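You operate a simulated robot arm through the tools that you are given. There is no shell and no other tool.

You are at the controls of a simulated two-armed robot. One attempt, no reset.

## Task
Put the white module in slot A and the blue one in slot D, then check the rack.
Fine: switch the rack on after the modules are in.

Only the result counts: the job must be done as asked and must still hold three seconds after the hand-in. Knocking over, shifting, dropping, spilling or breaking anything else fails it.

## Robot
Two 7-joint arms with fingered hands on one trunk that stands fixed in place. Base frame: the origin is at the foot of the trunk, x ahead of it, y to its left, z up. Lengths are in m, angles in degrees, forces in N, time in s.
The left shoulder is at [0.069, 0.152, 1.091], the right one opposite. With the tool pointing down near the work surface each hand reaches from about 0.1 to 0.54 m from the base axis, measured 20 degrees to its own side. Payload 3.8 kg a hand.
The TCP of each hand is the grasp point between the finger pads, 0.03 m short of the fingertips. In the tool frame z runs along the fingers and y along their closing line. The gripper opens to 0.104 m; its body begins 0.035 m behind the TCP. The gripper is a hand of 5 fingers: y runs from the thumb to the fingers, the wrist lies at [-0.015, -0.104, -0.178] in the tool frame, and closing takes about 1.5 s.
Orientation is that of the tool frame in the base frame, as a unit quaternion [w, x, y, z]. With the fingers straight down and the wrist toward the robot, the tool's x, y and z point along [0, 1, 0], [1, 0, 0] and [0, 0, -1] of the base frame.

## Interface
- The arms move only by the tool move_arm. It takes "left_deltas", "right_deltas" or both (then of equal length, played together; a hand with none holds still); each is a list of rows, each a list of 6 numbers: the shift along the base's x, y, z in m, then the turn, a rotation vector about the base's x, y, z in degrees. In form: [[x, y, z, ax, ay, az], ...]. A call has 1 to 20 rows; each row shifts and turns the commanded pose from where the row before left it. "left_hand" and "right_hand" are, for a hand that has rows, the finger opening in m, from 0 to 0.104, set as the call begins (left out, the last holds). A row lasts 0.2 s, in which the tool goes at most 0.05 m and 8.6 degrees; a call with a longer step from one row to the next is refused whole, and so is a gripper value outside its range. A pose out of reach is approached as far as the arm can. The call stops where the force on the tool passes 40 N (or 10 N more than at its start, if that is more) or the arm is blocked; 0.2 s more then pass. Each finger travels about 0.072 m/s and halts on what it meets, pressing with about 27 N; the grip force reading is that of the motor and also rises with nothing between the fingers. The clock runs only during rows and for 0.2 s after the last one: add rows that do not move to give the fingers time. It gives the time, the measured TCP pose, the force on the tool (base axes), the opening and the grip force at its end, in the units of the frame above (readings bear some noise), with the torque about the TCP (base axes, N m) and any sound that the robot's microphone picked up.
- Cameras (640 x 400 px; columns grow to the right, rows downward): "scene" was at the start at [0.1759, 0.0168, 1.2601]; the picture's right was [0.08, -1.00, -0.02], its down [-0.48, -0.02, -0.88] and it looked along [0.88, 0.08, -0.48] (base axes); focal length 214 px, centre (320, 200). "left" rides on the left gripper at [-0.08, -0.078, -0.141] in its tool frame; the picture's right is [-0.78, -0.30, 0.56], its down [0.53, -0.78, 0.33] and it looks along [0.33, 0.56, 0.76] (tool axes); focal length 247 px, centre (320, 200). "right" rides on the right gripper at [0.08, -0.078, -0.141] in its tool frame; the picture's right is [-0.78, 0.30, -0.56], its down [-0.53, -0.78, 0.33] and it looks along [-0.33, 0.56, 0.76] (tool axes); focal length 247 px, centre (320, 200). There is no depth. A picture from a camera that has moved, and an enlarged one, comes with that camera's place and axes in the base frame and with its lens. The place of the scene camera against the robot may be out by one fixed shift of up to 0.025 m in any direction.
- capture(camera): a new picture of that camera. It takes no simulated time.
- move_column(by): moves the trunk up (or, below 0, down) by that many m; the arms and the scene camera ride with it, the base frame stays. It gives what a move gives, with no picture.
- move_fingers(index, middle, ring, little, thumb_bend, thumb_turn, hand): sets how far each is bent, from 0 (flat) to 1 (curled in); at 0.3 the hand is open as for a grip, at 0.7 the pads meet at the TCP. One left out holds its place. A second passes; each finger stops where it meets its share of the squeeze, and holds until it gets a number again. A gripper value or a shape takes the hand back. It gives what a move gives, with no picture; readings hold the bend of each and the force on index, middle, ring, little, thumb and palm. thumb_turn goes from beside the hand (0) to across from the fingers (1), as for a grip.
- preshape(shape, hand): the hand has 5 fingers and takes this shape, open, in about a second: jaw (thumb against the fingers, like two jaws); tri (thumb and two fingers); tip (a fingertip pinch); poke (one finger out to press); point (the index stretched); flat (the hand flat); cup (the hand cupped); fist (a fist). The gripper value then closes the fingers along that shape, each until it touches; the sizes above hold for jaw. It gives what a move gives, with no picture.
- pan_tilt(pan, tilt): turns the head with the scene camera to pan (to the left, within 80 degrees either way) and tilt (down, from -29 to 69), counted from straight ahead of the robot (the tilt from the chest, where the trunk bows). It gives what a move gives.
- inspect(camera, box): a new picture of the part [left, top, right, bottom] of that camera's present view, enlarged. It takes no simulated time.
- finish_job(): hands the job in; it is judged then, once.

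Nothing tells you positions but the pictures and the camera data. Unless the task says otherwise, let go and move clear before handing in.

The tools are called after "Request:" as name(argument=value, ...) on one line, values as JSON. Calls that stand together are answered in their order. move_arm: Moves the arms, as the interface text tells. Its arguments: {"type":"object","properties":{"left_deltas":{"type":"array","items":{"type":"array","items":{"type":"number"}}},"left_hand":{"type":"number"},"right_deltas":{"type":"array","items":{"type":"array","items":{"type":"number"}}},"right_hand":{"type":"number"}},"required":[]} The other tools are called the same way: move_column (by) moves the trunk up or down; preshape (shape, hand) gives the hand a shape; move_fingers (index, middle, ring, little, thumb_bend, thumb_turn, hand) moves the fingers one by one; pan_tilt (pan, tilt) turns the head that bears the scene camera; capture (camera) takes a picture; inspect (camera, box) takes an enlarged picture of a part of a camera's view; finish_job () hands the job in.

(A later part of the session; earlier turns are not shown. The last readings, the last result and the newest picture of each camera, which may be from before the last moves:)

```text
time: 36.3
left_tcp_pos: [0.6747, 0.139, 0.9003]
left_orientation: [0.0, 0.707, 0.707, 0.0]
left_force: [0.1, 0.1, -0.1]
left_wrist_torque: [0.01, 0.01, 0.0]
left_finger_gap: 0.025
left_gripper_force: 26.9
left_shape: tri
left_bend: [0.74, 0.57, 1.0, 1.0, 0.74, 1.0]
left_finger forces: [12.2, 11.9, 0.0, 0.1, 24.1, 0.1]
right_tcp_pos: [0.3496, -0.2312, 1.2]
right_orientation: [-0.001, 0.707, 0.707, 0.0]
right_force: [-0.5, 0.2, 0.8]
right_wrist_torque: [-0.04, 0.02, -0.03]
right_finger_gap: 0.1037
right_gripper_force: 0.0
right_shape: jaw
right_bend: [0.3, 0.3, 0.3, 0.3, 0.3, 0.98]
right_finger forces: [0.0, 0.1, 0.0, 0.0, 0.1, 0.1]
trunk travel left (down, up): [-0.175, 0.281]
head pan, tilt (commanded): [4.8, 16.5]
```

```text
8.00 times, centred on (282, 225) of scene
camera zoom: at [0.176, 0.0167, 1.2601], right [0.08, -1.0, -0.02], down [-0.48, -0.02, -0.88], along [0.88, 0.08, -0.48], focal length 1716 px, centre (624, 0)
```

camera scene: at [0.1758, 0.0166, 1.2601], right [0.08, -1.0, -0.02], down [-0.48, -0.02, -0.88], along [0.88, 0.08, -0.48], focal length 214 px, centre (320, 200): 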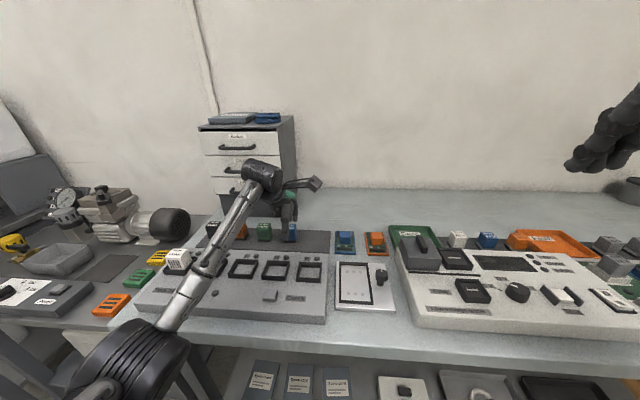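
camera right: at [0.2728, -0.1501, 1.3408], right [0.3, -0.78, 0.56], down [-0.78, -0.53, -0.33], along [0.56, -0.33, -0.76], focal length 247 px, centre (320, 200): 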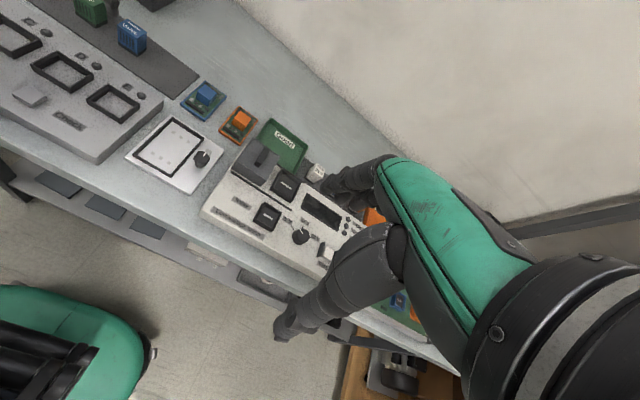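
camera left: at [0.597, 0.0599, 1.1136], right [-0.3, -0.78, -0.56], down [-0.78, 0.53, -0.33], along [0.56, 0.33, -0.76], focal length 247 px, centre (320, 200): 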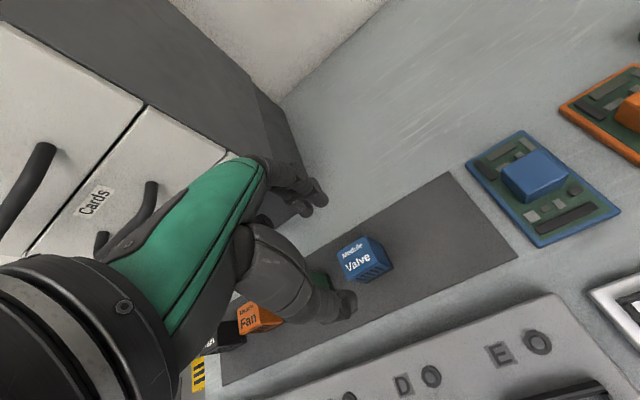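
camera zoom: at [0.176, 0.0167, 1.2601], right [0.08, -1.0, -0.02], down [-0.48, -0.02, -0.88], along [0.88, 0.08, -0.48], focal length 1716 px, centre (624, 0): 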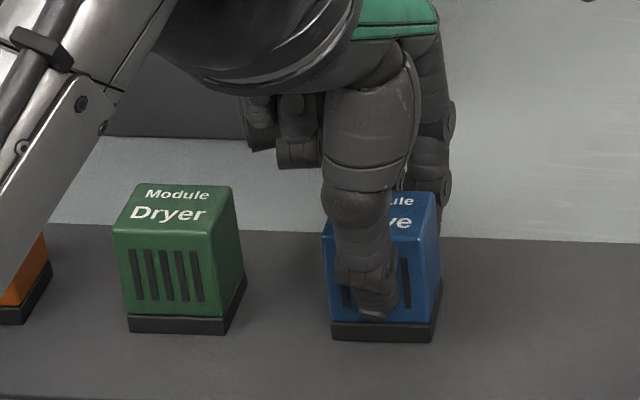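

The blue module is gripped firmly. I'll lift it straight up and carry it over slot D.

Request:
move_arm(left_deltas=[[0, 0, 0.01, 0, 0, 0], [0, 0, 0.015, 0, 0, 0], [0, 0, 0.02, 0, 0, 0], [0, 0, 0.025, 0, 0, 0], [0, 0, 0.025, 0, 0, 0], [0, 0, 0.015, 0, 0, 0], [-0.01, 0, 0, 0, 0, 0], [-0.02, 0, 0, 0, 0, 0], [-0.025, 0, 0, 0, 0, 0], [-0.025, 0, 0, 0, 0, 0], [-0.025, 0, 0, 0, 0, 0], [-0.025, 0, 0, 0, 0, 0], [-0.021, 0, 0, 0, 0, 0], [0, 0, 0, 0, 0, 0], [0, 0, 0, 0, 0, 0]])

Request:
inspect(camera="left", box=[280, 180, 480, 305])

Request:
capture(camera="scene")

Request:
inspect(camera="right", box=[0, 0, 160, 100])

```text
time: 39.5
left_tcp_pos: [0.5243, 0.1396, 1.0084]
left_orientation: [0.001, 0.707, 0.707, 0.0]
left_force: [-0.2, -0.2, -0.3]
left_wrist_torque: [0.01, -0.03, 0.01]
left_finger_gap: 0.0247
left_gripper_force: 27.0
left_shape: tri
left_bend: [0.74, 0.57, 1.0, 1.0, 0.74, 1.0]
left_finger forces: [12.2, 12.0, 0.1, 0.0, 24.1, 0.1]
right_tcp_pos: [0.3494, -0.2303, 1.1978]
right_orientation: [0.0, 0.707, 0.707, 0.0]
right_force: [0.4, -0.3, -0.8]
right_wrist_torque: [-0.01, -0.01, -0.01]
right_finger_gap: 0.1038
right_gripper_force: 0.1
right_shape: jaw
right_bend: [0.3, 0.3, 0.3, 0.3, 0.3, 0.98]
right_finger forces: [0.1, 0.0, 0.0, 0.1, 0.1, 0.0]
trunk travel left (down, up): [-0.175, 0.281]
head pan, tilt (commanded): [4.8, 16.5]
```

```text
3.20 times, centred on (380, 242) of left
camera zoom: at [0.446, 0.0597, 1.149], right [-0.3, -0.78, -0.56], down [-0.78, 0.53, -0.33], along [0.56, 0.33, -0.76], focal length 790 px, centre (128, 64)
```

zoom: 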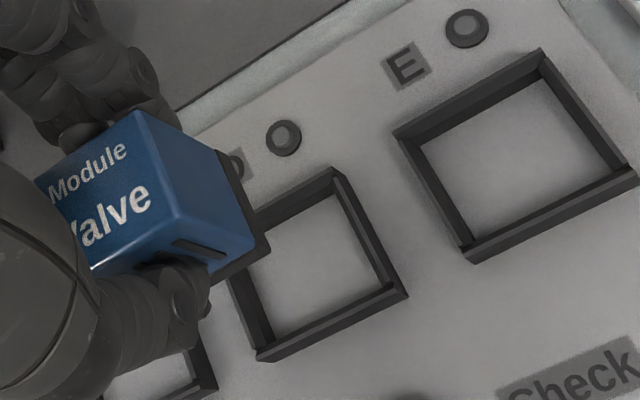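

```text
taken
camera scene: at [0.1759, 0.0167, 1.2601], right [0.08, -1.0, -0.02], down [-0.48, -0.02, -0.88], along [0.88, 0.08, -0.48], focal length 214 px, centre (320, 200)
```

scene: 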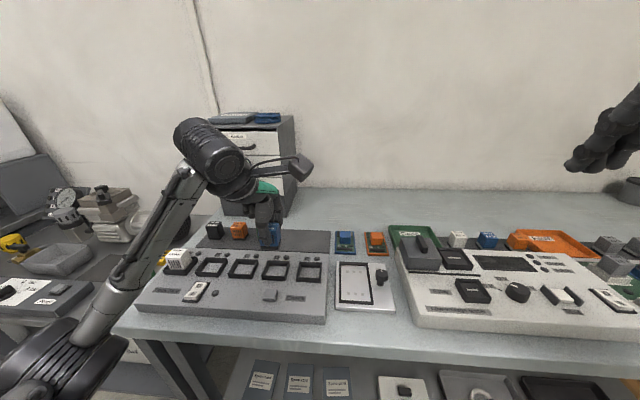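

```text
4.00 times, centred on (80, 50) of right
camera zoom: at [0.2729, -0.1499, 1.3407], right [0.3, -0.78, 0.56], down [-0.78, -0.53, -0.33], along [0.56, -0.33, -0.76], focal length 988 px, centre (1280, 800)
```

zoom: 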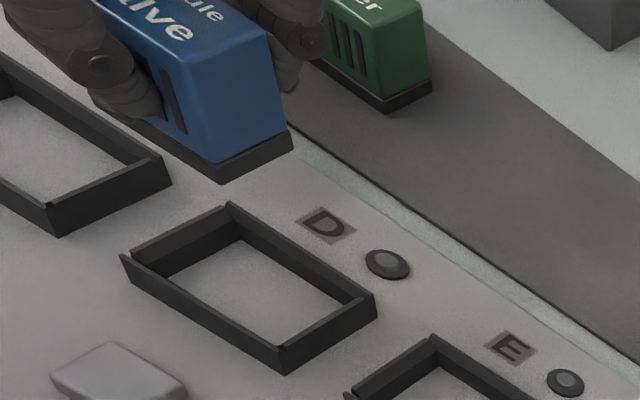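

Slot D's centre measures (0.524, 0.1387), and the module sits about 2 mm to +y in the grip. I'll shift -3 mm in y and come down to just above the rim.

Request:
move_arm(left_deltas=[[0, -0.0015, -0.01, 0, 0, 0], [0, -0.0014, -0.015, 0, 0, 0], [0, 0, -0.015, 0, 0, 0], [0, 0, -0.015, 0, 0, 0], [0, 0, -0.01, 0, 0, 0], [0, 0, 0, 0, 0, 0], [0, 0, 0, 0, 0, 0]])

Request:
inspect(camera="left", box=[280, 180, 400, 270])

Request:
inspect(camera="scene", box=[235, 225, 315, 285])

Request:
inspect(camera="right", box=[0, 20, 160, 120])

```text
time: 41.1
left_tcp_pos: [0.5243, 0.1351, 0.9439]
left_orientation: [0.0, 0.707, 0.707, 0.0]
left_force: [-0.4, -0.2, 0.2]
left_wrist_torque: [-0.06, 0.02, -0.06]
left_finger_gap: 0.0247
left_gripper_force: 27.3
left_shape: tri
left_bend: [0.74, 0.57, 1.0, 1.0, 0.74, 1.0]
left_finger forces: [12.2, 11.9, 0.0, 0.0, 24.2, 0.0]
right_tcp_pos: [0.3501, -0.2298, 1.1986]
right_orientation: [0.0, 0.708, 0.707, 0.0]
right_force: [0.1, 0.5, 1.0]
right_wrist_torque: [0.0, 0.01, -0.01]
right_finger_gap: 0.1036
right_gripper_force: 0.1
right_shape: jaw
right_bend: [0.3, 0.3, 0.3, 0.3, 0.3, 0.98]
right_finger forces: [0.0, 0.1, 0.0, 0.1, 0.0, 0.1]
trunk travel left (down, up): [-0.175, 0.281]
head pan, tilt (commanded): [4.8, 16.5]
```

```text
4.44 times, centred on (340, 225) of left
camera zoom: at [0.4467, 0.0563, 1.0856], right [-0.3, -0.78, -0.56], down [-0.78, 0.53, -0.33], along [0.56, 0.33, -0.76], focal length 1098 px, centre (231, 89)
```

zoom: 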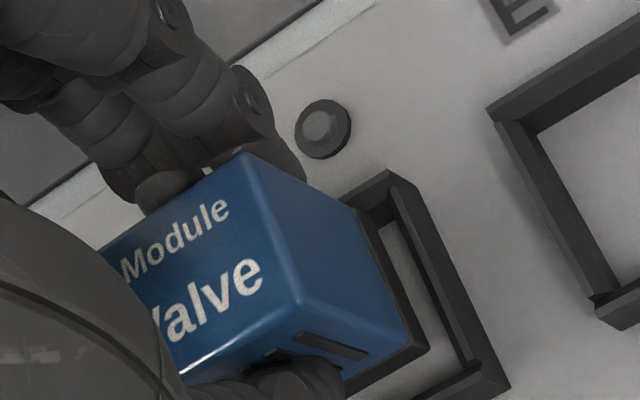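

```text
6.67 times, centred on (275, 255) of scene
camera zoom: at [0.1759, 0.0167, 1.2601], right [0.08, -1.0, -0.02], down [-0.48, -0.02, -0.88], along [0.88, 0.08, -0.48], focal length 1430 px, centre (620, -167)
```

zoom: 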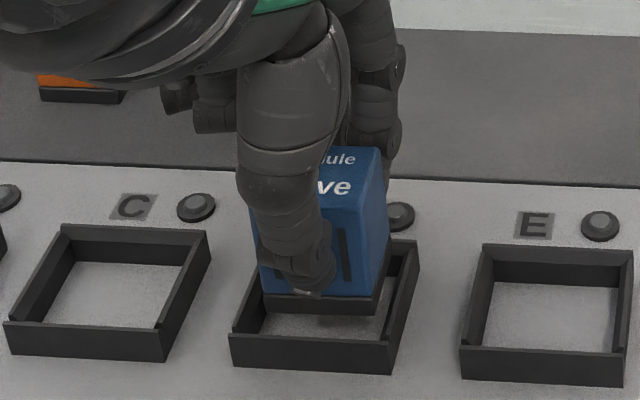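

```text
4.00 times, centred on (80, 70) of right
camera zoom: at [0.2729, -0.1499, 1.3407], right [0.3, -0.78, 0.56], down [-0.78, -0.53, -0.33], along [0.56, -0.33, -0.76], focal length 988 px, centre (1280, 720)
```

zoom: 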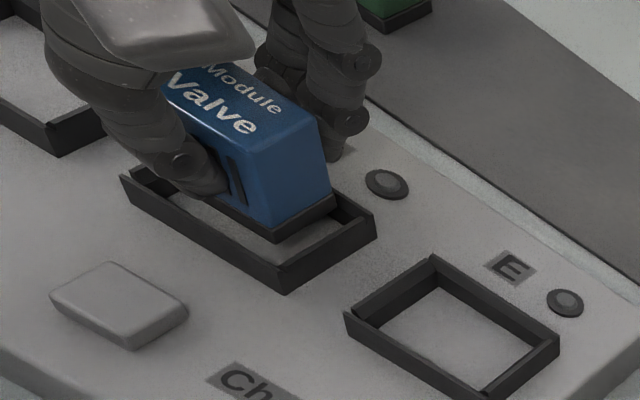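

Alignment matches the one that worked for slot A. I'll lower the blue module gently into slot D.

Request:
move_arm(left_deltas=[[0, 0.0003, -0.004, 0, 0, 0], [0, 0, -0.004, 0, 0, 0], [0, 0, -0.003, 0, 0, 0], [0, 0, -0.003, 0, 0, 0], [0, 0, 0, 0, 0, 0]])

Request:
inspect(camera="scene", box=[235, 225, 315, 285])

Request:
inspect(camera="left", box=[280, 180, 400, 270])

Request:
inspect(camera="right", box=[0, 20, 160, 120])

```text
time: 42.3
left_tcp_pos: [0.5232, 0.1356, 0.9302]
left_orientation: [0.0, 0.708, 0.707, 0.0]
left_force: [-0.2, 0.2, -0.5]
left_wrist_torque: [0.02, 0.01, 0.01]
left_finger_gap: 0.0246
left_gripper_force: 26.9
left_shape: tri
left_bend: [0.74, 0.57, 1.0, 1.0, 0.74, 1.0]
left_finger forces: [12.1, 12.0, 0.1, 0.0, 24.1, 0.0]
right_tcp_pos: [0.3491, -0.2301, 1.199]
right_orientation: [0.0, 0.707, 0.707, 0.0]
right_force: [1.2, -0.5, 1.0]
right_wrist_torque: [-0.02, -0.03, -0.01]
right_finger_gap: 0.1033
right_gripper_force: 0.1
right_shape: jaw
right_bend: [0.3, 0.3, 0.3, 0.3, 0.3, 0.98]
right_finger forces: [0.0, 0.0, 0.0, 0.0, 0.1, 0.0]
trunk travel left (down, up): [-0.175, 0.281]
head pan, tilt (commanded): [4.8, 16.5]
```

```text
6.67 times, centred on (275, 255) of scene
camera zoom: at [0.1759, 0.0167, 1.2601], right [0.08, -1.0, -0.02], down [-0.48, -0.02, -0.88], along [0.88, 0.08, -0.48], focal length 1430 px, centre (620, -167)
```

zoom: 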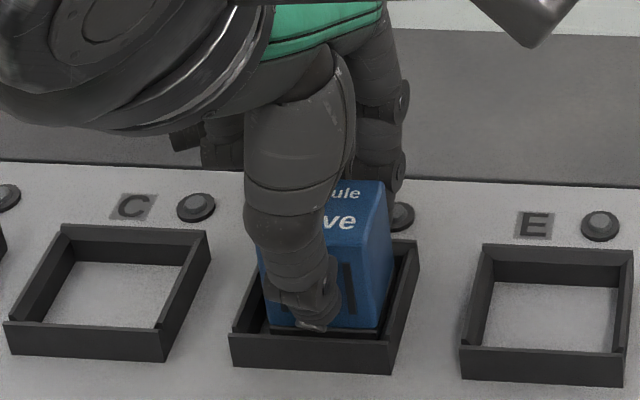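

```text
4.44 times, centred on (340, 225) of left
camera zoom: at [0.4465, 0.0562, 1.0715], right [-0.3, -0.78, -0.56], down [-0.78, 0.53, -0.33], along [0.56, 0.33, -0.76], focal length 1098 px, centre (231, 89)
```

zoom: 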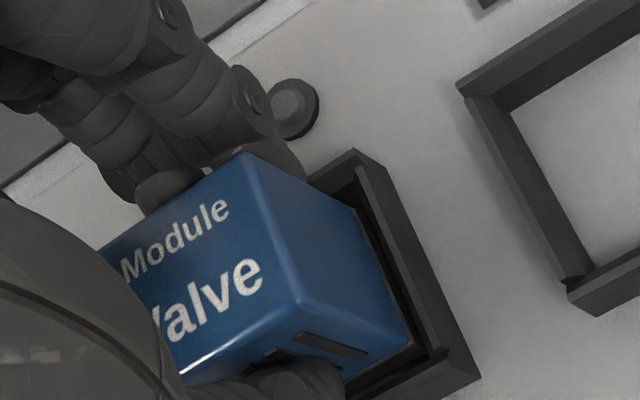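

```text
4.00 times, centred on (80, 70) of right
camera zoom: at [0.2729, -0.15, 1.3407], right [0.3, -0.78, 0.56], down [-0.78, -0.53, -0.33], along [0.56, -0.33, -0.76], focal length 988 px, centre (1280, 720)
```

zoom: 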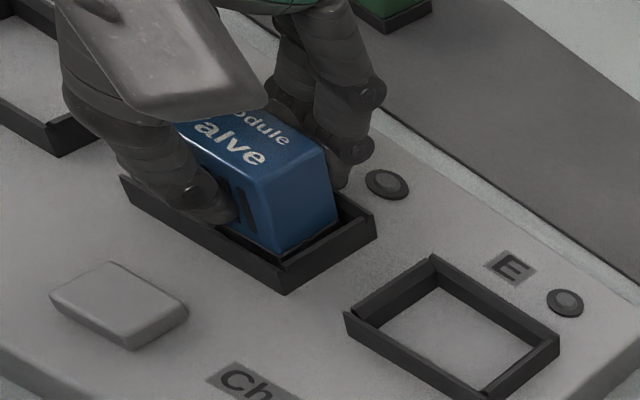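

The base is inside the rim with no contact yet. I'll continue in fine steps until it touches the floor.

Request:
move_arm(left_deltas=[[0, 0, -0.0015, 0, 0, 0], [0, 0, -0.0015, 0, 0, 0], [0, 0, -0.001, 0, 0, 0], [0, 0, 0, 0, 0, 0]])

```text
time: 43.3
left_tcp_pos: [0.5226, 0.1354, 0.9269]
left_orientation: [0.0, 0.707, 0.707, 0.0]
left_force: [-0.2, -0.4, 0.8]
left_wrist_torque: [-0.01, -0.06, -0.03]
left_finger_gap: 0.0248
left_gripper_force: 27.0
left_shape: tri
left_bend: [0.74, 0.57, 1.0, 1.0, 0.74, 1.0]
left_finger forces: [12.5, 12.1, 0.0, 0.0, 24.2, 0.1]
right_tcp_pos: [0.3495, -0.2308, 1.1978]
right_orientation: [0.0, 0.707, 0.708, 0.001]
right_force: [-0.3, 0.1, 0.0]
right_wrist_torque: [-0.01, 0.0, 0.05]
right_finger_gap: 0.1035
right_gripper_force: 0.1
right_shape: jaw
right_bend: [0.3, 0.3, 0.3, 0.3, 0.3, 0.98]
right_finger forces: [0.0, 0.0, 0.1, 0.0, 0.0, 0.1]
trunk travel left (down, up): [-0.175, 0.281]
head pan, tilt (commanded): [4.8, 16.5]
```

Request:
move_arm(left_deltas=[[0, 0, -0.001, 0, 0, 0], [0, 0, 0, 0, 0, 0], [0, 0, 0, 0, 0, 0]])

Request:
inspect(camera="right", box=[0, 20, 160, 120])

Request:
inspect(camera="scene", box=[235, 225, 315, 285])

```text
time: 44.1
left_tcp_pos: [0.5235, 0.1368, 0.9261]
left_orientation: [0.001, 0.707, 0.707, 0.001]
left_force: [1.7, -0.3, 6.8]
left_wrist_torque: [-0.03, -0.05, 0.02]
left_finger_gap: 0.025
left_gripper_force: 27.2
left_shape: tri
left_bend: [0.74, 0.57, 1.0, 1.0, 0.75, 1.0]
left_finger forces: [13.2, 13.1, 0.0, 0.0, 24.7, 0.1]
right_tcp_pos: [0.3489, -0.2298, 1.199]
right_orientation: [0.0, 0.707, 0.707, 0.001]
right_force: [-0.4, -0.3, -0.4]
right_wrist_torque: [0.03, -0.02, -0.01]
right_finger_gap: 0.1039
right_gripper_force: 0.0
right_shape: jaw
right_bend: [0.3, 0.3, 0.3, 0.3, 0.3, 0.98]
right_finger forces: [0.0, 0.0, 0.0, 0.0, 0.0, 0.0]
trunk travel left (down, up): [-0.175, 0.281]
head pan, tilt (commanded): [4.8, 16.5]
```

```text
4.00 times, centred on (80, 70) of right
camera zoom: at [0.2723, -0.1502, 1.3409], right [0.3, -0.78, 0.56], down [-0.78, -0.53, -0.33], along [0.56, -0.33, -0.76], focal length 988 px, centre (1280, 720)
```

zoom: 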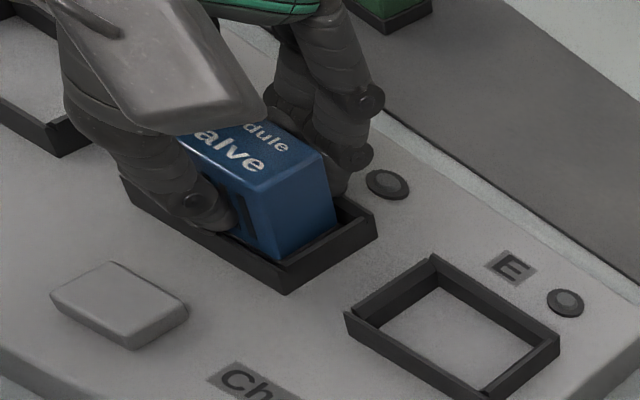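

```text
6.67 times, centred on (275, 255) of scene
camera zoom: at [0.1754, 0.0165, 1.2603], right [0.08, -1.0, -0.02], down [-0.47, -0.02, -0.88], along [0.88, 0.08, -0.48], focal length 1430 px, centre (620, -167)
```

zoom: 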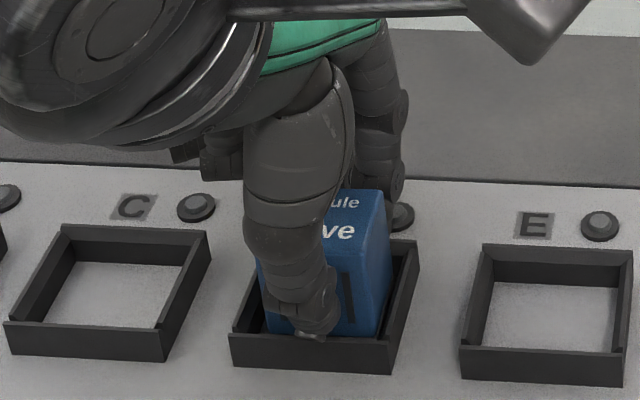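

The blue module touched down in slot D at about 7 N, the same reading as in slot A. I'll release and back straight up.

Request:
move_arm(left_deltas=[[0, 0, 0.0005, 0, 0, 0], [0, 0, 0.0005, 0, 0, 0], [0, 0, 0, 0, 0, 0], [0, 0, 0, 0, 0, 0]], left_hand=0.042)

Request:
move_arm(left_deltas=[[0, 0, 0.005, 0, 0, 0], [0, 0, 0.01, 0, 0, 0], [0, 0, 0.015, 0, 0, 0], [0, 0, 0.025, 0, 0, 0], [0, 0, 0.025, 0, 0, 0], [0, 0, 0.02, 0, 0, 0], [0, 0, 0, 0, 0, 0]])

Request:
inspect(camera="scene", box=[130, 200, 330, 325])

Request:
inspect(camera="right", box=[0, 0, 192, 120])

Request:
inspect(camera="left", box=[280, 180, 480, 305])

```text
time: 45.1
left_tcp_pos: [0.5239, 0.1355, 0.9267]
left_orientation: [-0.001, 0.707, 0.707, 0.0]
left_force: [0.4, 1.0, 0.3]
left_wrist_torque: [-0.02, -0.01, 0.02]
left_finger_gap: 0.0418
left_gripper_force: 0.0
left_shape: tri
left_bend: [0.74, 0.49, 0.99, 0.99, 0.72, 1.0]
left_finger forces: [0.0, 0.0, 0.0, 0.0, 0.0, 0.1]
right_tcp_pos: [0.3504, -0.2301, 1.1984]
right_orientation: [0.0, 0.708, 0.706, 0.0]
right_force: [0.4, 0.3, -0.2]
right_wrist_torque: [0.02, 0.02, 0.01]
right_finger_gap: 0.1039
right_gripper_force: 0.1
right_shape: jaw
right_bend: [0.3, 0.3, 0.3, 0.3, 0.3, 0.98]
right_finger forces: [0.1, 0.1, 0.0, 0.0, 0.1, 0.0]
trunk travel left (down, up): [-0.175, 0.281]
head pan, tilt (commanded): [4.8, 16.5]
```

```text
time: 46.7
left_tcp_pos: [0.5238, 0.1364, 1.0269]
left_orientation: [-0.001, 0.707, 0.707, -0.001]
left_force: [-0.3, 0.4, -1.2]
left_wrist_torque: [0.03, 0.01, -0.01]
left_finger_gap: 0.0418
left_gripper_force: 0.1
left_shape: tri
left_bend: [0.74, 0.49, 0.99, 0.99, 0.72, 1.0]
left_finger forces: [0.1, 0.0, 0.1, 0.0, 0.0, 0.0]
right_tcp_pos: [0.3499, -0.2301, 1.1984]
right_orientation: [0.0, 0.707, 0.707, 0.0]
right_force: [-0.1, 0.7, -0.3]
right_wrist_torque: [-0.01, -0.03, -0.01]
right_finger_gap: 0.1035
right_gripper_force: 0.1
right_shape: jaw
right_bend: [0.3, 0.3, 0.3, 0.3, 0.3, 0.98]
right_finger forces: [0.1, 0.0, 0.0, 0.0, 0.0, 0.1]
trunk travel left (down, up): [-0.175, 0.281]
head pan, tilt (commanded): [4.8, 16.5]
```

```text
3.20 times, centred on (230, 262) of scene
camera zoom: at [0.176, 0.0167, 1.2601], right [0.08, -1.0, -0.02], down [-0.48, -0.02, -0.88], along [0.88, 0.08, -0.48], focal length 686 px, centre (608, 0)
```

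zoom: 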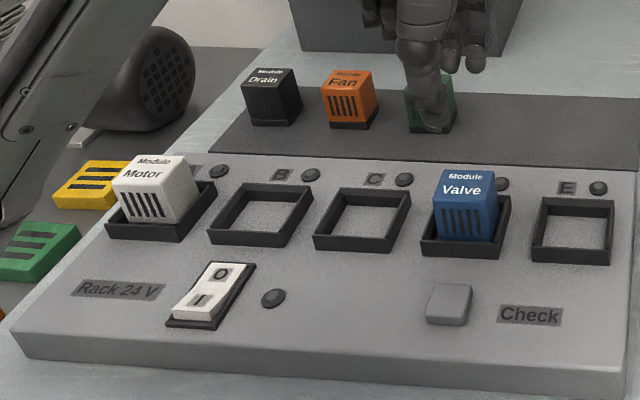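

```text
3.33 times, centred on (96, 60) of right
camera zoom: at [0.273, -0.1499, 1.3407], right [0.3, -0.78, 0.56], down [-0.78, -0.53, -0.33], along [0.56, -0.33, -0.76], focal length 823 px, centre (1067, 667)
```

zoom: 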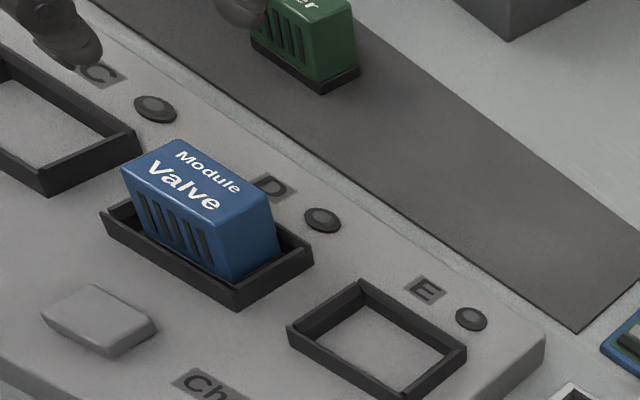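

```text
3.20 times, centred on (380, 242) of left
camera zoom: at [0.4462, 0.0573, 1.1688], right [-0.3, -0.78, -0.56], down [-0.78, 0.53, -0.33], along [0.55, 0.33, -0.76], focal length 790 px, centre (128, 64)
```

zoom: 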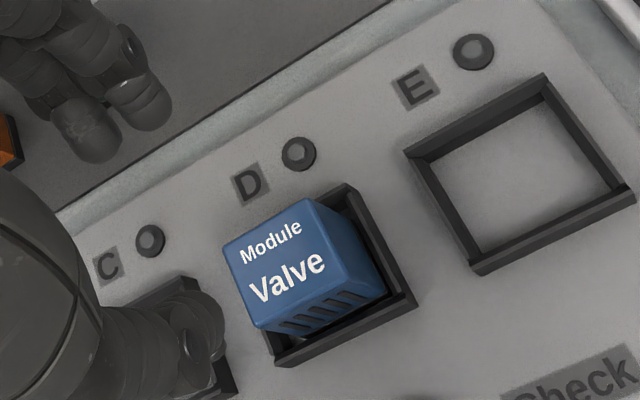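

Both modules are seated: white in A, blue in D. Next I'll switch the rack on by pressing the I end of the rocker. I'll raise the left hand, move near the rocker and set the poke shape.

Request:
move_arm(left_deltas=[[0, 0.0, 0.02, 0, 0, 0], [0, 0.0, 0.02, 0, 0, 0], [-0.015, 0.025, 0, 0, 0, 0], [-0.015, 0.025, 0, 0, 0, 0], [-0.015, 0.025, 0, 0, 0, 0], [-0.015, 0.025, 0, 0, 0, 0], [-0.01, 0.02, 0, 0, 0, 0], [0, 0, 0, 0, 0, 0], [0, 0, 0, 0, 0, 0]])

Request:
preshape(hand="left", shape="poke")

Request:
capture(camera="left")

Request:
capture(camera="scene")

Request:
capture(camera="right")

```text
time: 48.7
left_tcp_pos: [0.4534, 0.2575, 1.0681]
left_orientation: [-0.001, 0.707, 0.707, 0.0]
left_force: [0.7, 0.0, -0.8]
left_wrist_torque: [-0.05, 0.01, -0.03]
left_finger_gap: 0.0417
left_gripper_force: 0.2
left_shape: tri
left_bend: [0.74, 0.49, 0.99, 0.99, 0.72, 1.0]
left_finger forces: [0.1, 0.0, 0.1, 0.0, 0.0, 0.0]
right_tcp_pos: [0.3492, -0.2295, 1.1997]
right_orientation: [0.0, 0.707, 0.707, 0.0]
right_force: [0.3, 0.5, 0.7]
right_wrist_torque: [0.01, 0.03, -0.01]
right_finger_gap: 0.1038
right_gripper_force: 0.0
right_shape: jaw
right_bend: [0.3, 0.3, 0.3, 0.3, 0.3, 0.98]
right_finger forces: [0.0, 0.0, 0.0, 0.0, 0.1, 0.0]
trunk travel left (down, up): [-0.175, 0.281]
head pan, tilt (commanded): [4.8, 16.5]
```

```text
time: 49.6
left_tcp_pos: [0.4533, 0.2565, 1.0683]
left_orientation: [0.0, 0.707, 0.707, 0.0]
left_force: [-0.9, -0.5, 0.0]
left_wrist_torque: [0.01, -0.03, -0.03]
left_finger_gap: 0.0
left_gripper_force: 0.0
left_shape: poke
left_bend: [0.7, 0.7, 0.99, 0.99, 1.0, 1.0]
left_finger forces: [0.1, 0.0, 0.1, 0.0, 0.1, 0.1]
right_tcp_pos: [0.3495, -0.2294, 1.1994]
right_orientation: [0.0, 0.707, 0.707, 0.0]
right_force: [-0.9, 0.2, 0.0]
right_wrist_torque: [0.03, 0.03, -0.05]
right_finger_gap: 0.1036
right_gripper_force: 0.2
right_shape: jaw
right_bend: [0.3, 0.3, 0.3, 0.3, 0.3, 0.98]
right_finger forces: [0.1, 0.1, 0.0, 0.0, 0.1, 0.0]
trunk travel left (down, up): [-0.175, 0.281]
head pan, tilt (commanded): [4.8, 16.5]
```

```text
taken
camera left: at [0.3767, 0.1769, 1.2089], right [-0.3, -0.78, -0.56], down [-0.78, 0.53, -0.33], along [0.56, 0.33, -0.76], focal length 247 px, centre (320, 200)
```

left: 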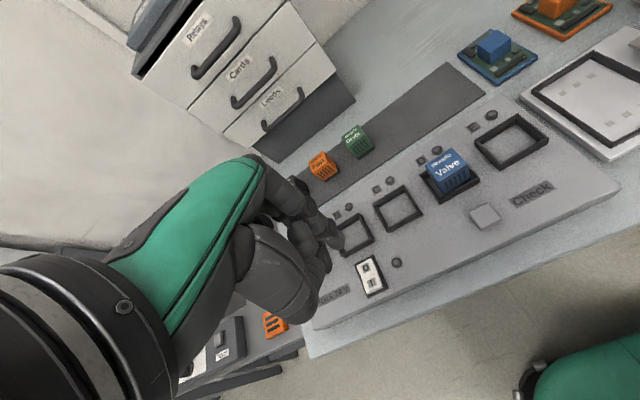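

```text
taken
camera scene: at [0.1759, 0.0167, 1.2601], right [0.08, -1.0, -0.02], down [-0.48, -0.02, -0.88], along [0.88, 0.08, -0.48], focal length 214 px, centre (320, 200)
```

scene: 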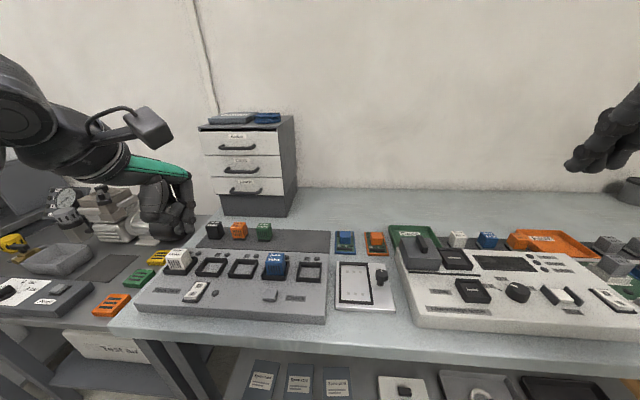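

```text
taken
camera right: at [0.2729, -0.15, 1.3407], right [0.3, -0.78, 0.56], down [-0.78, -0.53, -0.33], along [0.56, -0.33, -0.76], focal length 247 px, centre (320, 200)
```

right: 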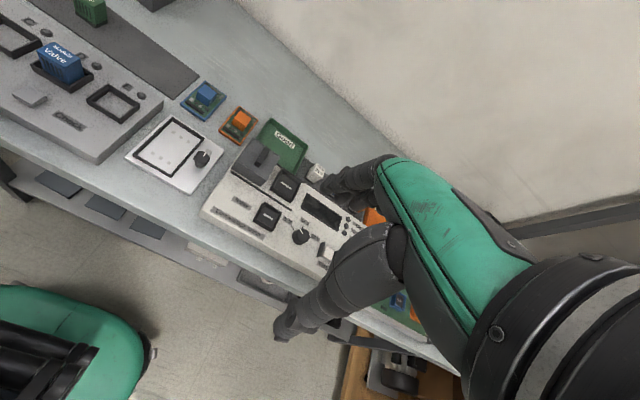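

I'll zoom in on the hand in poke shape and on the rocker.

Request:
inspect(camera="left", box=[240, 150, 400, 300])

Request:
inspect(camera="scene", box=[130, 170, 258, 310])

Request:
inspect(camera="left", box=[340, 150, 540, 290])

```text
2.67 times, centred on (320, 225) of left
camera zoom: at [0.3767, 0.1769, 1.2089], right [-0.3, -0.78, -0.56], down [-0.78, 0.53, -0.33], along [0.56, 0.33, -0.76], focal length 659 px, centre (320, 133)
```

zoom: 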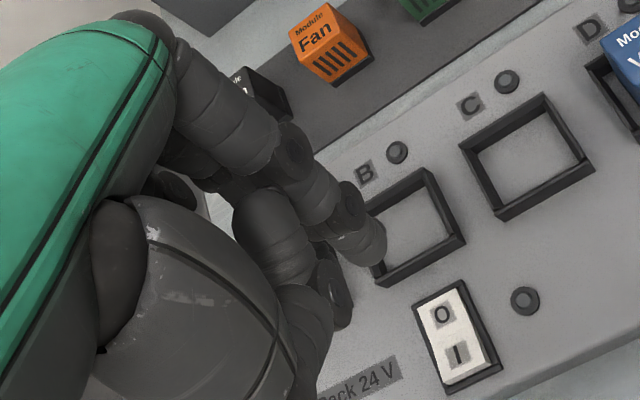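

```text
2.86 times, centred on (194, 240) of scene
camera zoom: at [0.1759, 0.0167, 1.2601], right [0.08, -1.0, -0.02], down [-0.48, -0.02, -0.88], along [0.88, 0.08, -0.48], focal length 613 px, centre (680, 86)
```

zoom: 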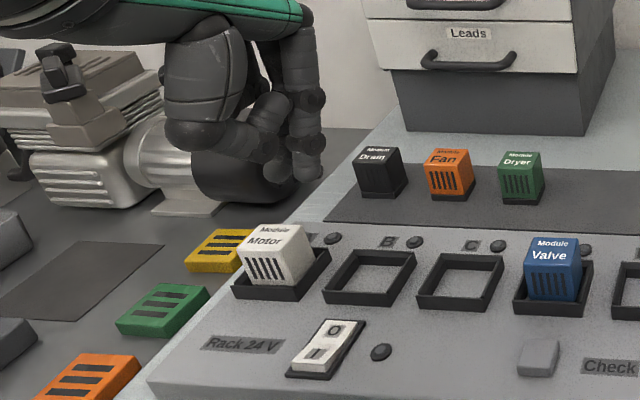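

```text
2.86 times, centred on (440, 220) of left
camera zoom: at [0.3767, 0.1769, 1.2089], right [-0.3, -0.78, -0.56], down [-0.78, 0.53, -0.33], along [0.56, 0.33, -0.76], focal length 706 px, centre (-23, 143)
```

zoom: 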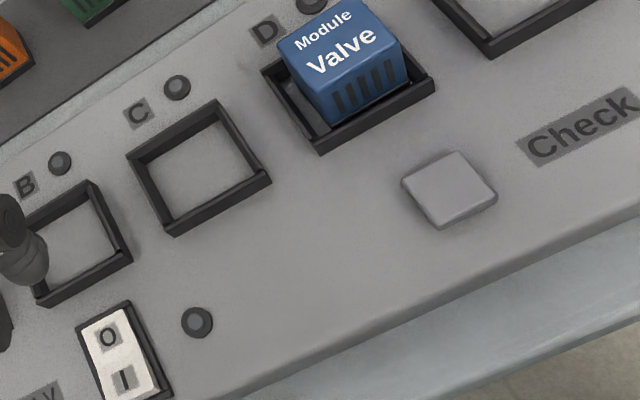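

In poke shape both index and middle extend. I'll curl the middle so only the index presses. The rocker's centre measures (0.462, 0.289), with the I end at about (0.448, 0.289).

Request:
move_fingers(hand="left", middle=1.0)

Request:
inspect(camera="left", box=[240, 150, 400, 300])

Request:
inspect(camera="scene", box=[130, 170, 258, 310])

```text
time: 50.6
left_tcp_pos: [0.4543, 0.2561, 1.0678]
left_orientation: [0.0, 0.707, 0.707, 0.0]
left_force: [0.4, 0.0, 0.0]
left_wrist_torque: [-0.02, 0.02, -0.02]
left_finger_gap: 0.0299
left_gripper_force: 0.0
left_shape: fingers
left_bend: [0.7, 1.0, 0.99, 0.99, 1.0, 1.0]
left_finger forces: [0.0, 0.1, 0.0, 0.0, 0.0, 0.1]
right_tcp_pos: [0.3489, -0.2304, 1.1988]
right_orientation: [0.0, 0.707, 0.707, 0.0]
right_force: [-0.6, -0.1, -0.6]
right_wrist_torque: [0.03, 0.04, 0.01]
right_finger_gap: 0.1033
right_gripper_force: 0.1
right_shape: jaw
right_bend: [0.3, 0.3, 0.3, 0.3, 0.3, 0.98]
right_finger forces: [0.0, 0.0, 0.1, 0.1, 0.1, 0.1]
trunk travel left (down, up): [-0.175, 0.281]
head pan, tilt (commanded): [4.8, 16.5]
```

```text
2.67 times, centred on (320, 225) of left
camera zoom: at [0.3767, 0.1769, 1.2089], right [-0.3, -0.78, -0.56], down [-0.78, 0.53, -0.33], along [0.56, 0.33, -0.76], focal length 659 px, centre (320, 133)
```

zoom: 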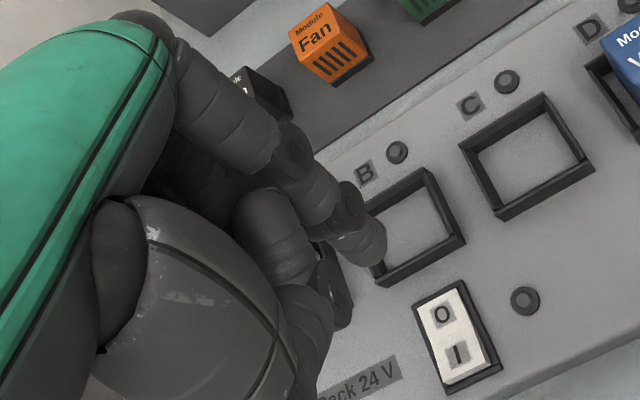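

```text
2.86 times, centred on (194, 240) of scene
camera zoom: at [0.1758, 0.0167, 1.2601], right [0.08, -1.0, -0.02], down [-0.48, -0.02, -0.88], along [0.88, 0.08, -0.48], focal length 613 px, centre (680, 86)
```

zoom: 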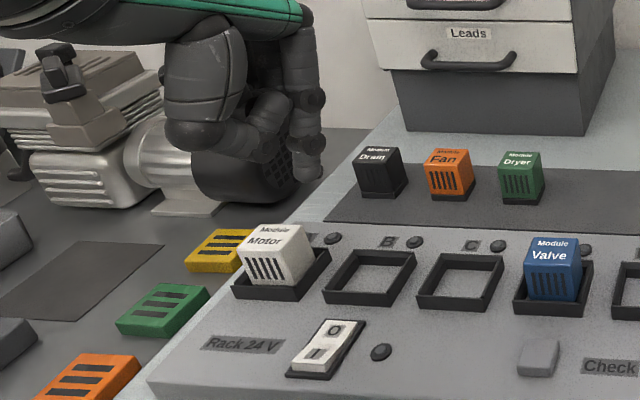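

Only the index extends now. I'll position its tip over the I end of the rocker, still well above it, and check.

Request:
move_arm(left_deltas=[[-0.0037, 0.0218, 0, 0, 0, 0], [-0.004, 0.021, 0, 0, 0, 0], [0, 0, -0.02, 0, 0, 0], [0, 0, -0.025, 0, 0, 0], [0, 0, -0.025, 0, 0, 0], [0, 0, -0.02, 0, 0, 0], [0, 0, -0.015, 0, 0, 0], [0, 0, 0, 0, 0, 0], [0, 0, 0, 0, 0, 0]])

Request:
capture(camera="left")

Request:
inspect(camera="left", box=[280, 180, 420, 300])

Request:
inspect(camera="scene", box=[140, 220, 260, 310])

Request:
capture(camera="scene")

```text
time: 52.6
left_tcp_pos: [0.4465, 0.2991, 0.9603]
left_orientation: [0.0, 0.707, 0.707, 0.0]
left_force: [-0.4, -0.1, 0.0]
left_wrist_torque: [0.02, -0.03, -0.05]
left_finger_gap: 0.0298
left_gripper_force: 0.0
left_shape: fingers
left_bend: [0.7, 1.0, 0.99, 0.99, 1.0, 1.0]
left_finger forces: [0.1, 0.0, 0.1, 0.1, 0.1, 0.0]
right_tcp_pos: [0.3498, -0.23, 1.1992]
right_orientation: [-0.001, 0.707, 0.707, 0.0]
right_force: [0.8, -0.3, 0.2]
right_wrist_torque: [0.01, -0.02, -0.01]
right_finger_gap: 0.1035
right_gripper_force: 0.1
right_shape: jaw
right_bend: [0.3, 0.3, 0.3, 0.3, 0.3, 0.98]
right_finger forces: [0.0, 0.0, 0.0, 0.1, 0.0, 0.1]
trunk travel left (down, up): [-0.175, 0.281]
head pan, tilt (commanded): [4.8, 16.5]
```

```text
taken
camera left: at [0.3683, 0.2202, 1.1018], right [-0.3, -0.78, -0.56], down [-0.78, 0.53, -0.33], along [0.56, 0.33, -0.76], focal length 247 px, centre (320, 200)
```

left: 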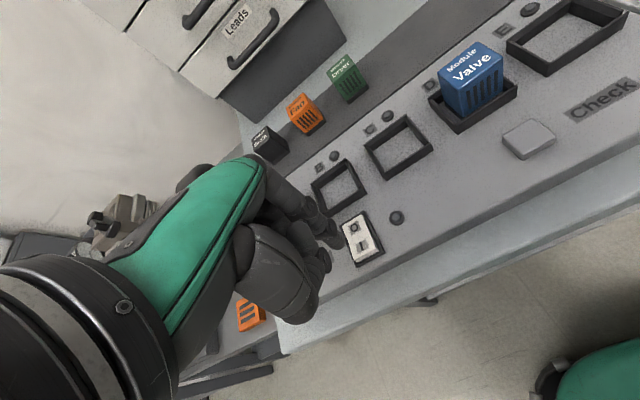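

```text
3.33 times, centred on (350, 240) of left
camera zoom: at [0.3683, 0.2202, 1.1018], right [-0.3, -0.78, -0.56], down [-0.78, 0.53, -0.33], along [0.56, 0.33, -0.76], focal length 823 px, centre (220, 67)
```

zoom: 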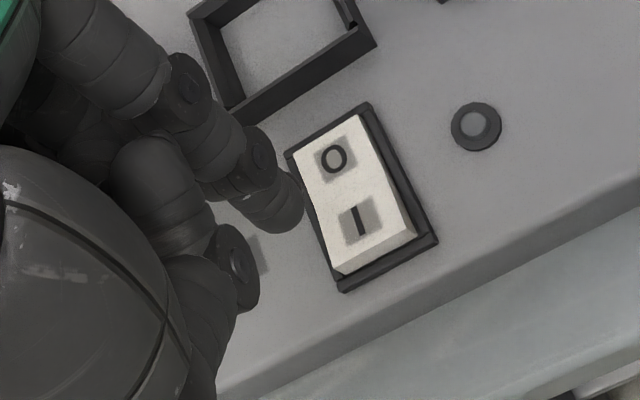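

```text
4.44 times, centred on (200, 265) of scene
camera zoom: at [0.1758, 0.0168, 1.2601], right [0.08, -1.0, -0.02], down [-0.48, -0.02, -0.88], along [0.88, 0.08, -0.48], focal length 953 px, centre (853, -89)
```

zoom: 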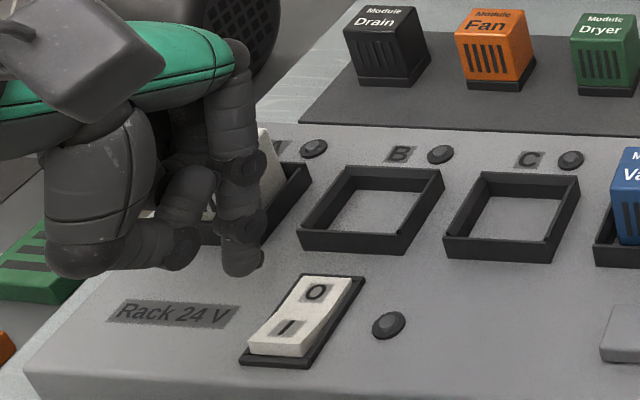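

```text
taken
camera scene: at [0.1758, 0.0168, 1.2601], right [0.08, -1.0, -0.02], down [-0.48, -0.02, -0.88], along [0.88, 0.08, -0.48], focal length 214 px, centre (320, 200)
```

scene: 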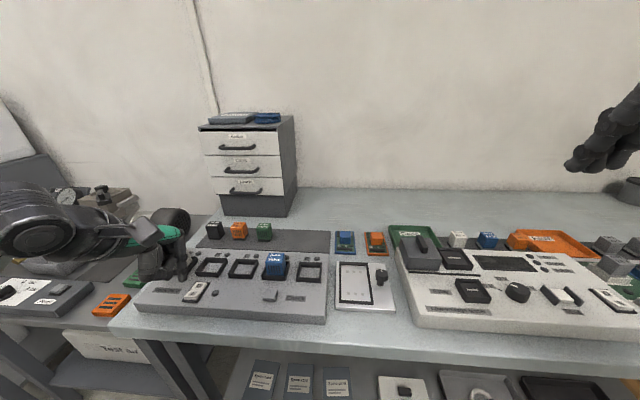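

The index tip is about 3 mm off the I mark at (0.450, 0.289). I'll correct that and lower to just above the rocker.

Request:
move_arm(left_deltas=[[0.0027, -0.0034, -0.008, 0, 0, 0], [0, 0, -0.01, 0, 0, 0], [0, 0, -0.006, 0, 0, 0], [0, 0, 0, 0, 0, 0]])

Request:
inspect(camera="left", box=[280, 180, 400, 270])

Request:
inspect(camera="scene", box=[140, 235, 260, 310])

```text
time: 53.6
left_tcp_pos: [0.4478, 0.2964, 0.9368]
left_orientation: [0.0, 0.707, 0.707, 0.0]
left_force: [0.6, 0.5, 0.0]
left_wrist_torque: [0.0, 0.0, -0.02]
left_finger_gap: 0.03
left_gripper_force: 0.2
left_shape: fingers
left_bend: [0.7, 1.0, 0.99, 0.99, 1.0, 1.0]
left_finger forces: [0.1, 0.1, 0.0, 0.0, 0.0, 0.0]
right_tcp_pos: [0.3489, -0.231, 1.1984]
right_orientation: [0.0, 0.707, 0.707, 0.0]
right_force: [0.0, 0.1, 0.0]
right_wrist_torque: [0.01, -0.02, -0.01]
right_finger_gap: 0.1038
right_gripper_force: 0.1
right_shape: jaw
right_bend: [0.3, 0.3, 0.3, 0.3, 0.3, 0.98]
right_finger forces: [0.1, 0.0, 0.1, 0.0, 0.0, 0.0]
trunk travel left (down, up): [-0.175, 0.281]
head pan, tilt (commanded): [4.8, 16.5]
```

```text
4.44 times, centred on (340, 225) of left
camera zoom: at [0.3706, 0.2163, 1.0776], right [-0.3, -0.78, -0.56], down [-0.78, 0.53, -0.33], along [0.56, 0.33, -0.76], focal length 1098 px, centre (231, 89)
```

zoom: 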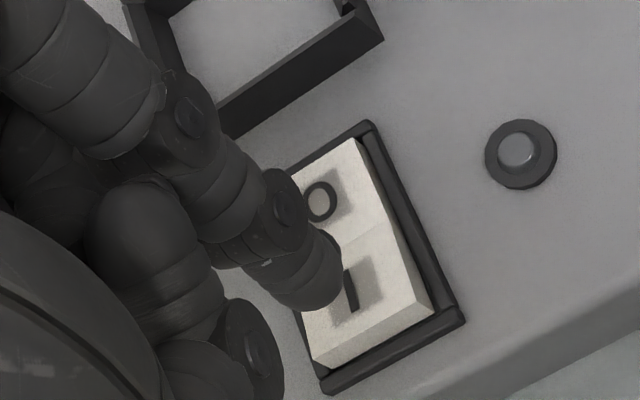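

```text
5.33 times, centred on (200, 272) of scene
camera zoom: at [0.1758, 0.0167, 1.2601], right [0.08, -1.0, -0.02], down [-0.48, -0.02, -0.88], along [0.88, 0.08, -0.48], focal length 1144 px, centre (960, -187)
```

zoom: 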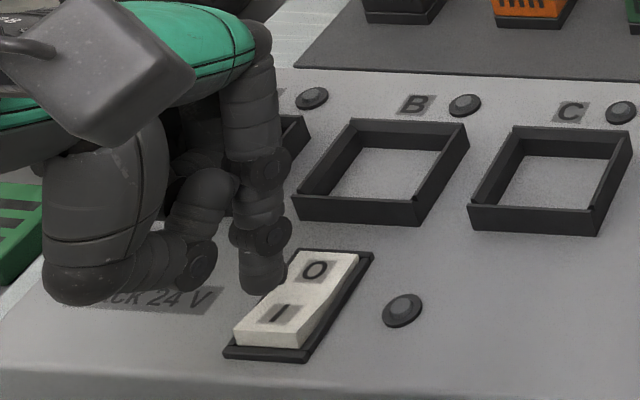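

The tip is right over the I mark, the raised end of the rocker. I'll press down slowly.

Request:
move_arm(left_deltas=[[0, 0, -0.003, 0, 0, 0], [0, 0, -0.003, 0, 0, 0], [0, 0, -0.002, 0, 0, 0], [0, 0, -0.002, 0, 0, 0], [0, 0, 0, 0, 0, 0]])

Request:
inspect(camera="scene", box=[140, 235, 260, 310])

Request:
inspect(camera="left", box=[280, 180, 400, 270])

```text
time: 54.8
left_tcp_pos: [0.4486, 0.2965, 0.9281]
left_orientation: [0.0, 0.708, 0.707, 0.0]
left_force: [0.5, -0.5, -0.2]
left_wrist_torque: [0.0, -0.01, -0.03]
left_finger_gap: 0.0298
left_gripper_force: 0.0
left_shape: fingers
left_bend: [0.7, 1.0, 0.99, 0.99, 1.0, 1.0]
left_finger forces: [0.1, 0.0, 0.1, 0.1, 0.0, 0.0]
right_tcp_pos: [0.3493, -0.23, 1.1993]
right_orientation: [0.0, 0.707, 0.707, 0.001]
right_force: [-0.1, -0.8, -0.4]
right_wrist_torque: [-0.01, 0.01, 0.02]
right_finger_gap: 0.1037
right_gripper_force: 0.1
right_shape: jaw
right_bend: [0.3, 0.3, 0.3, 0.3, 0.3, 0.98]
right_finger forces: [0.1, 0.1, 0.1, 0.1, 0.1, 0.0]
trunk travel left (down, up): [-0.175, 0.281]
head pan, tilt (commanded): [4.8, 16.5]
```

```text
5.33 times, centred on (200, 272) of scene
camera zoom: at [0.1758, 0.0167, 1.2601], right [0.08, -1.0, -0.02], down [-0.48, -0.02, -0.88], along [0.88, 0.08, -0.48], focal length 1144 px, centre (960, -187)
```

zoom: 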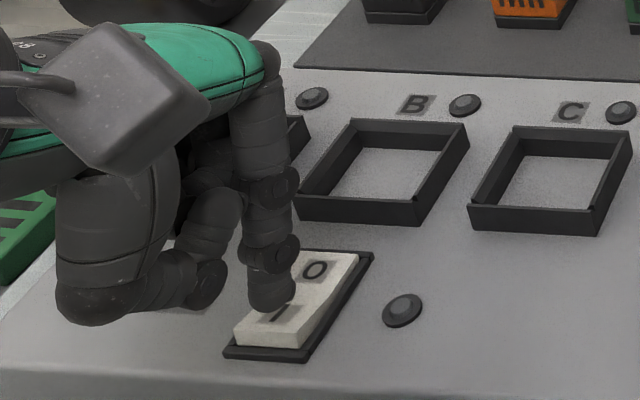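

```text
4.44 times, centred on (340, 225) of left
camera zoom: at [0.371, 0.2164, 1.0681], right [-0.3, -0.78, -0.56], down [-0.78, 0.53, -0.33], along [0.56, 0.33, -0.76], focal length 1098 px, centre (231, 89)
```

zoom: 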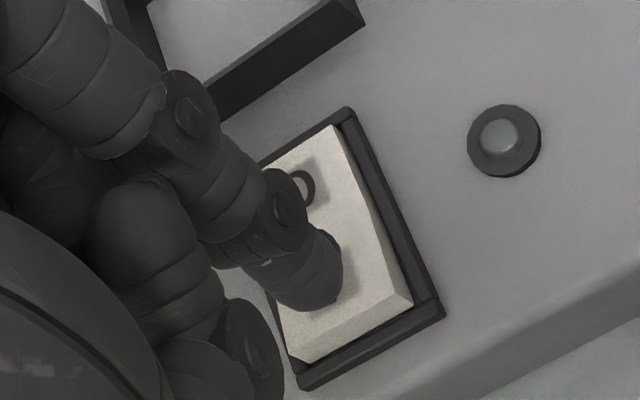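

The tip is about to touch the I end. I'll keep pressing in small steps and watch the force.

Request:
move_arm(left_deltas=[[0, 0, -0.002, 0, 0, 0], [0, 0, -0.002, 0, 0, 0], [0, 0, -0.002, 0, 0, 0], [0, 0, 0, 0, 0, 0]])

Request:
inspect(camera="scene", box=[140, 235, 260, 310])

```text
time: 55.8
left_tcp_pos: [0.4484, 0.2951, 0.9216]
left_orientation: [0.0, 0.707, 0.707, 0.0]
left_force: [-0.3, 0.5, 0.0]
left_wrist_torque: [0.0, -0.01, 0.04]
left_finger_gap: 0.0297
left_gripper_force: 0.0
left_shape: fingers
left_bend: [0.7, 1.0, 0.99, 0.99, 1.0, 1.0]
left_finger forces: [0.0, 0.0, 0.0, 0.0, 0.1, 0.0]
right_tcp_pos: [0.3493, -0.2298, 1.1988]
right_orientation: [0.0, 0.707, 0.707, 0.0]
right_force: [0.0, -0.1, -0.3]
right_wrist_torque: [0.01, 0.01, -0.02]
right_finger_gap: 0.1035
right_gripper_force: 0.0
right_shape: jaw
right_bend: [0.3, 0.3, 0.3, 0.3, 0.3, 0.98]
right_finger forces: [0.1, 0.0, 0.0, 0.0, 0.1, 0.1]
trunk travel left (down, up): [-0.175, 0.281]
head pan, tilt (commanded): [4.8, 16.5]
```

```text
5.33 times, centred on (200, 272) of scene
camera zoom: at [0.1758, 0.0167, 1.2601], right [0.08, -1.0, -0.02], down [-0.48, -0.02, -0.88], along [0.88, 0.08, -0.48], focal length 1144 px, centre (960, -187)
```

zoom: 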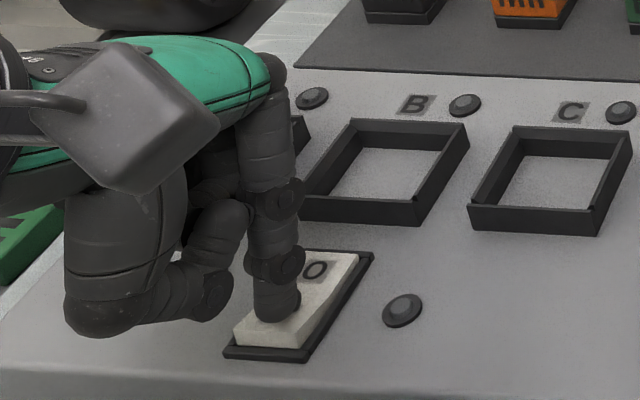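

No contact force yet, so I'll continue in small steps.

Request:
move_arm(left_deltas=[[0, 0, -0.0015, 0, 0, 0], [0, 0, -0.0015, 0, 0, 0], [0, 0, 0, 0, 0, 0]])

Request:
inspect(camera="scene", box=[140, 235, 260, 310])

```text
time: 56.6
left_tcp_pos: [0.4479, 0.2938, 0.9201]
left_orientation: [0.0, 0.708, 0.707, 0.0]
left_force: [-0.1, 0.6, 1.7]
left_wrist_torque: [-0.01, -0.03, 0.0]
left_finger_gap: 0.0297
left_gripper_force: 0.4
left_shape: fingers
left_bend: [0.7, 1.0, 0.99, 0.99, 1.0, 1.0]
left_finger forces: [1.9, 0.0, 0.0, 0.0, 0.1, 0.0]
right_tcp_pos: [0.3485, -0.2303, 1.1972]
right_orientation: [0.0, 0.707, 0.707, 0.001]
right_force: [-0.6, 0.5, 0.0]
right_wrist_torque: [-0.03, -0.02, -0.02]
right_finger_gap: 0.1036
right_gripper_force: 0.1
right_shape: jaw
right_bend: [0.3, 0.3, 0.3, 0.3, 0.3, 0.98]
right_finger forces: [0.1, 0.0, 0.0, 0.0, 0.1, 0.1]
trunk travel left (down, up): [-0.175, 0.281]
head pan, tilt (commanded): [4.8, 16.5]
```

```text
5.33 times, centred on (200, 272) of scene
camera zoom: at [0.1757, 0.0167, 1.2602], right [0.08, -1.0, -0.02], down [-0.48, -0.02, -0.88], along [0.88, 0.08, -0.48], focal length 1144 px, centre (960, -187)
```

zoom: 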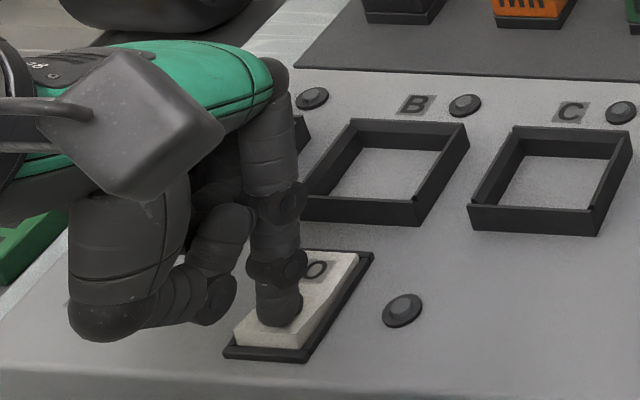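

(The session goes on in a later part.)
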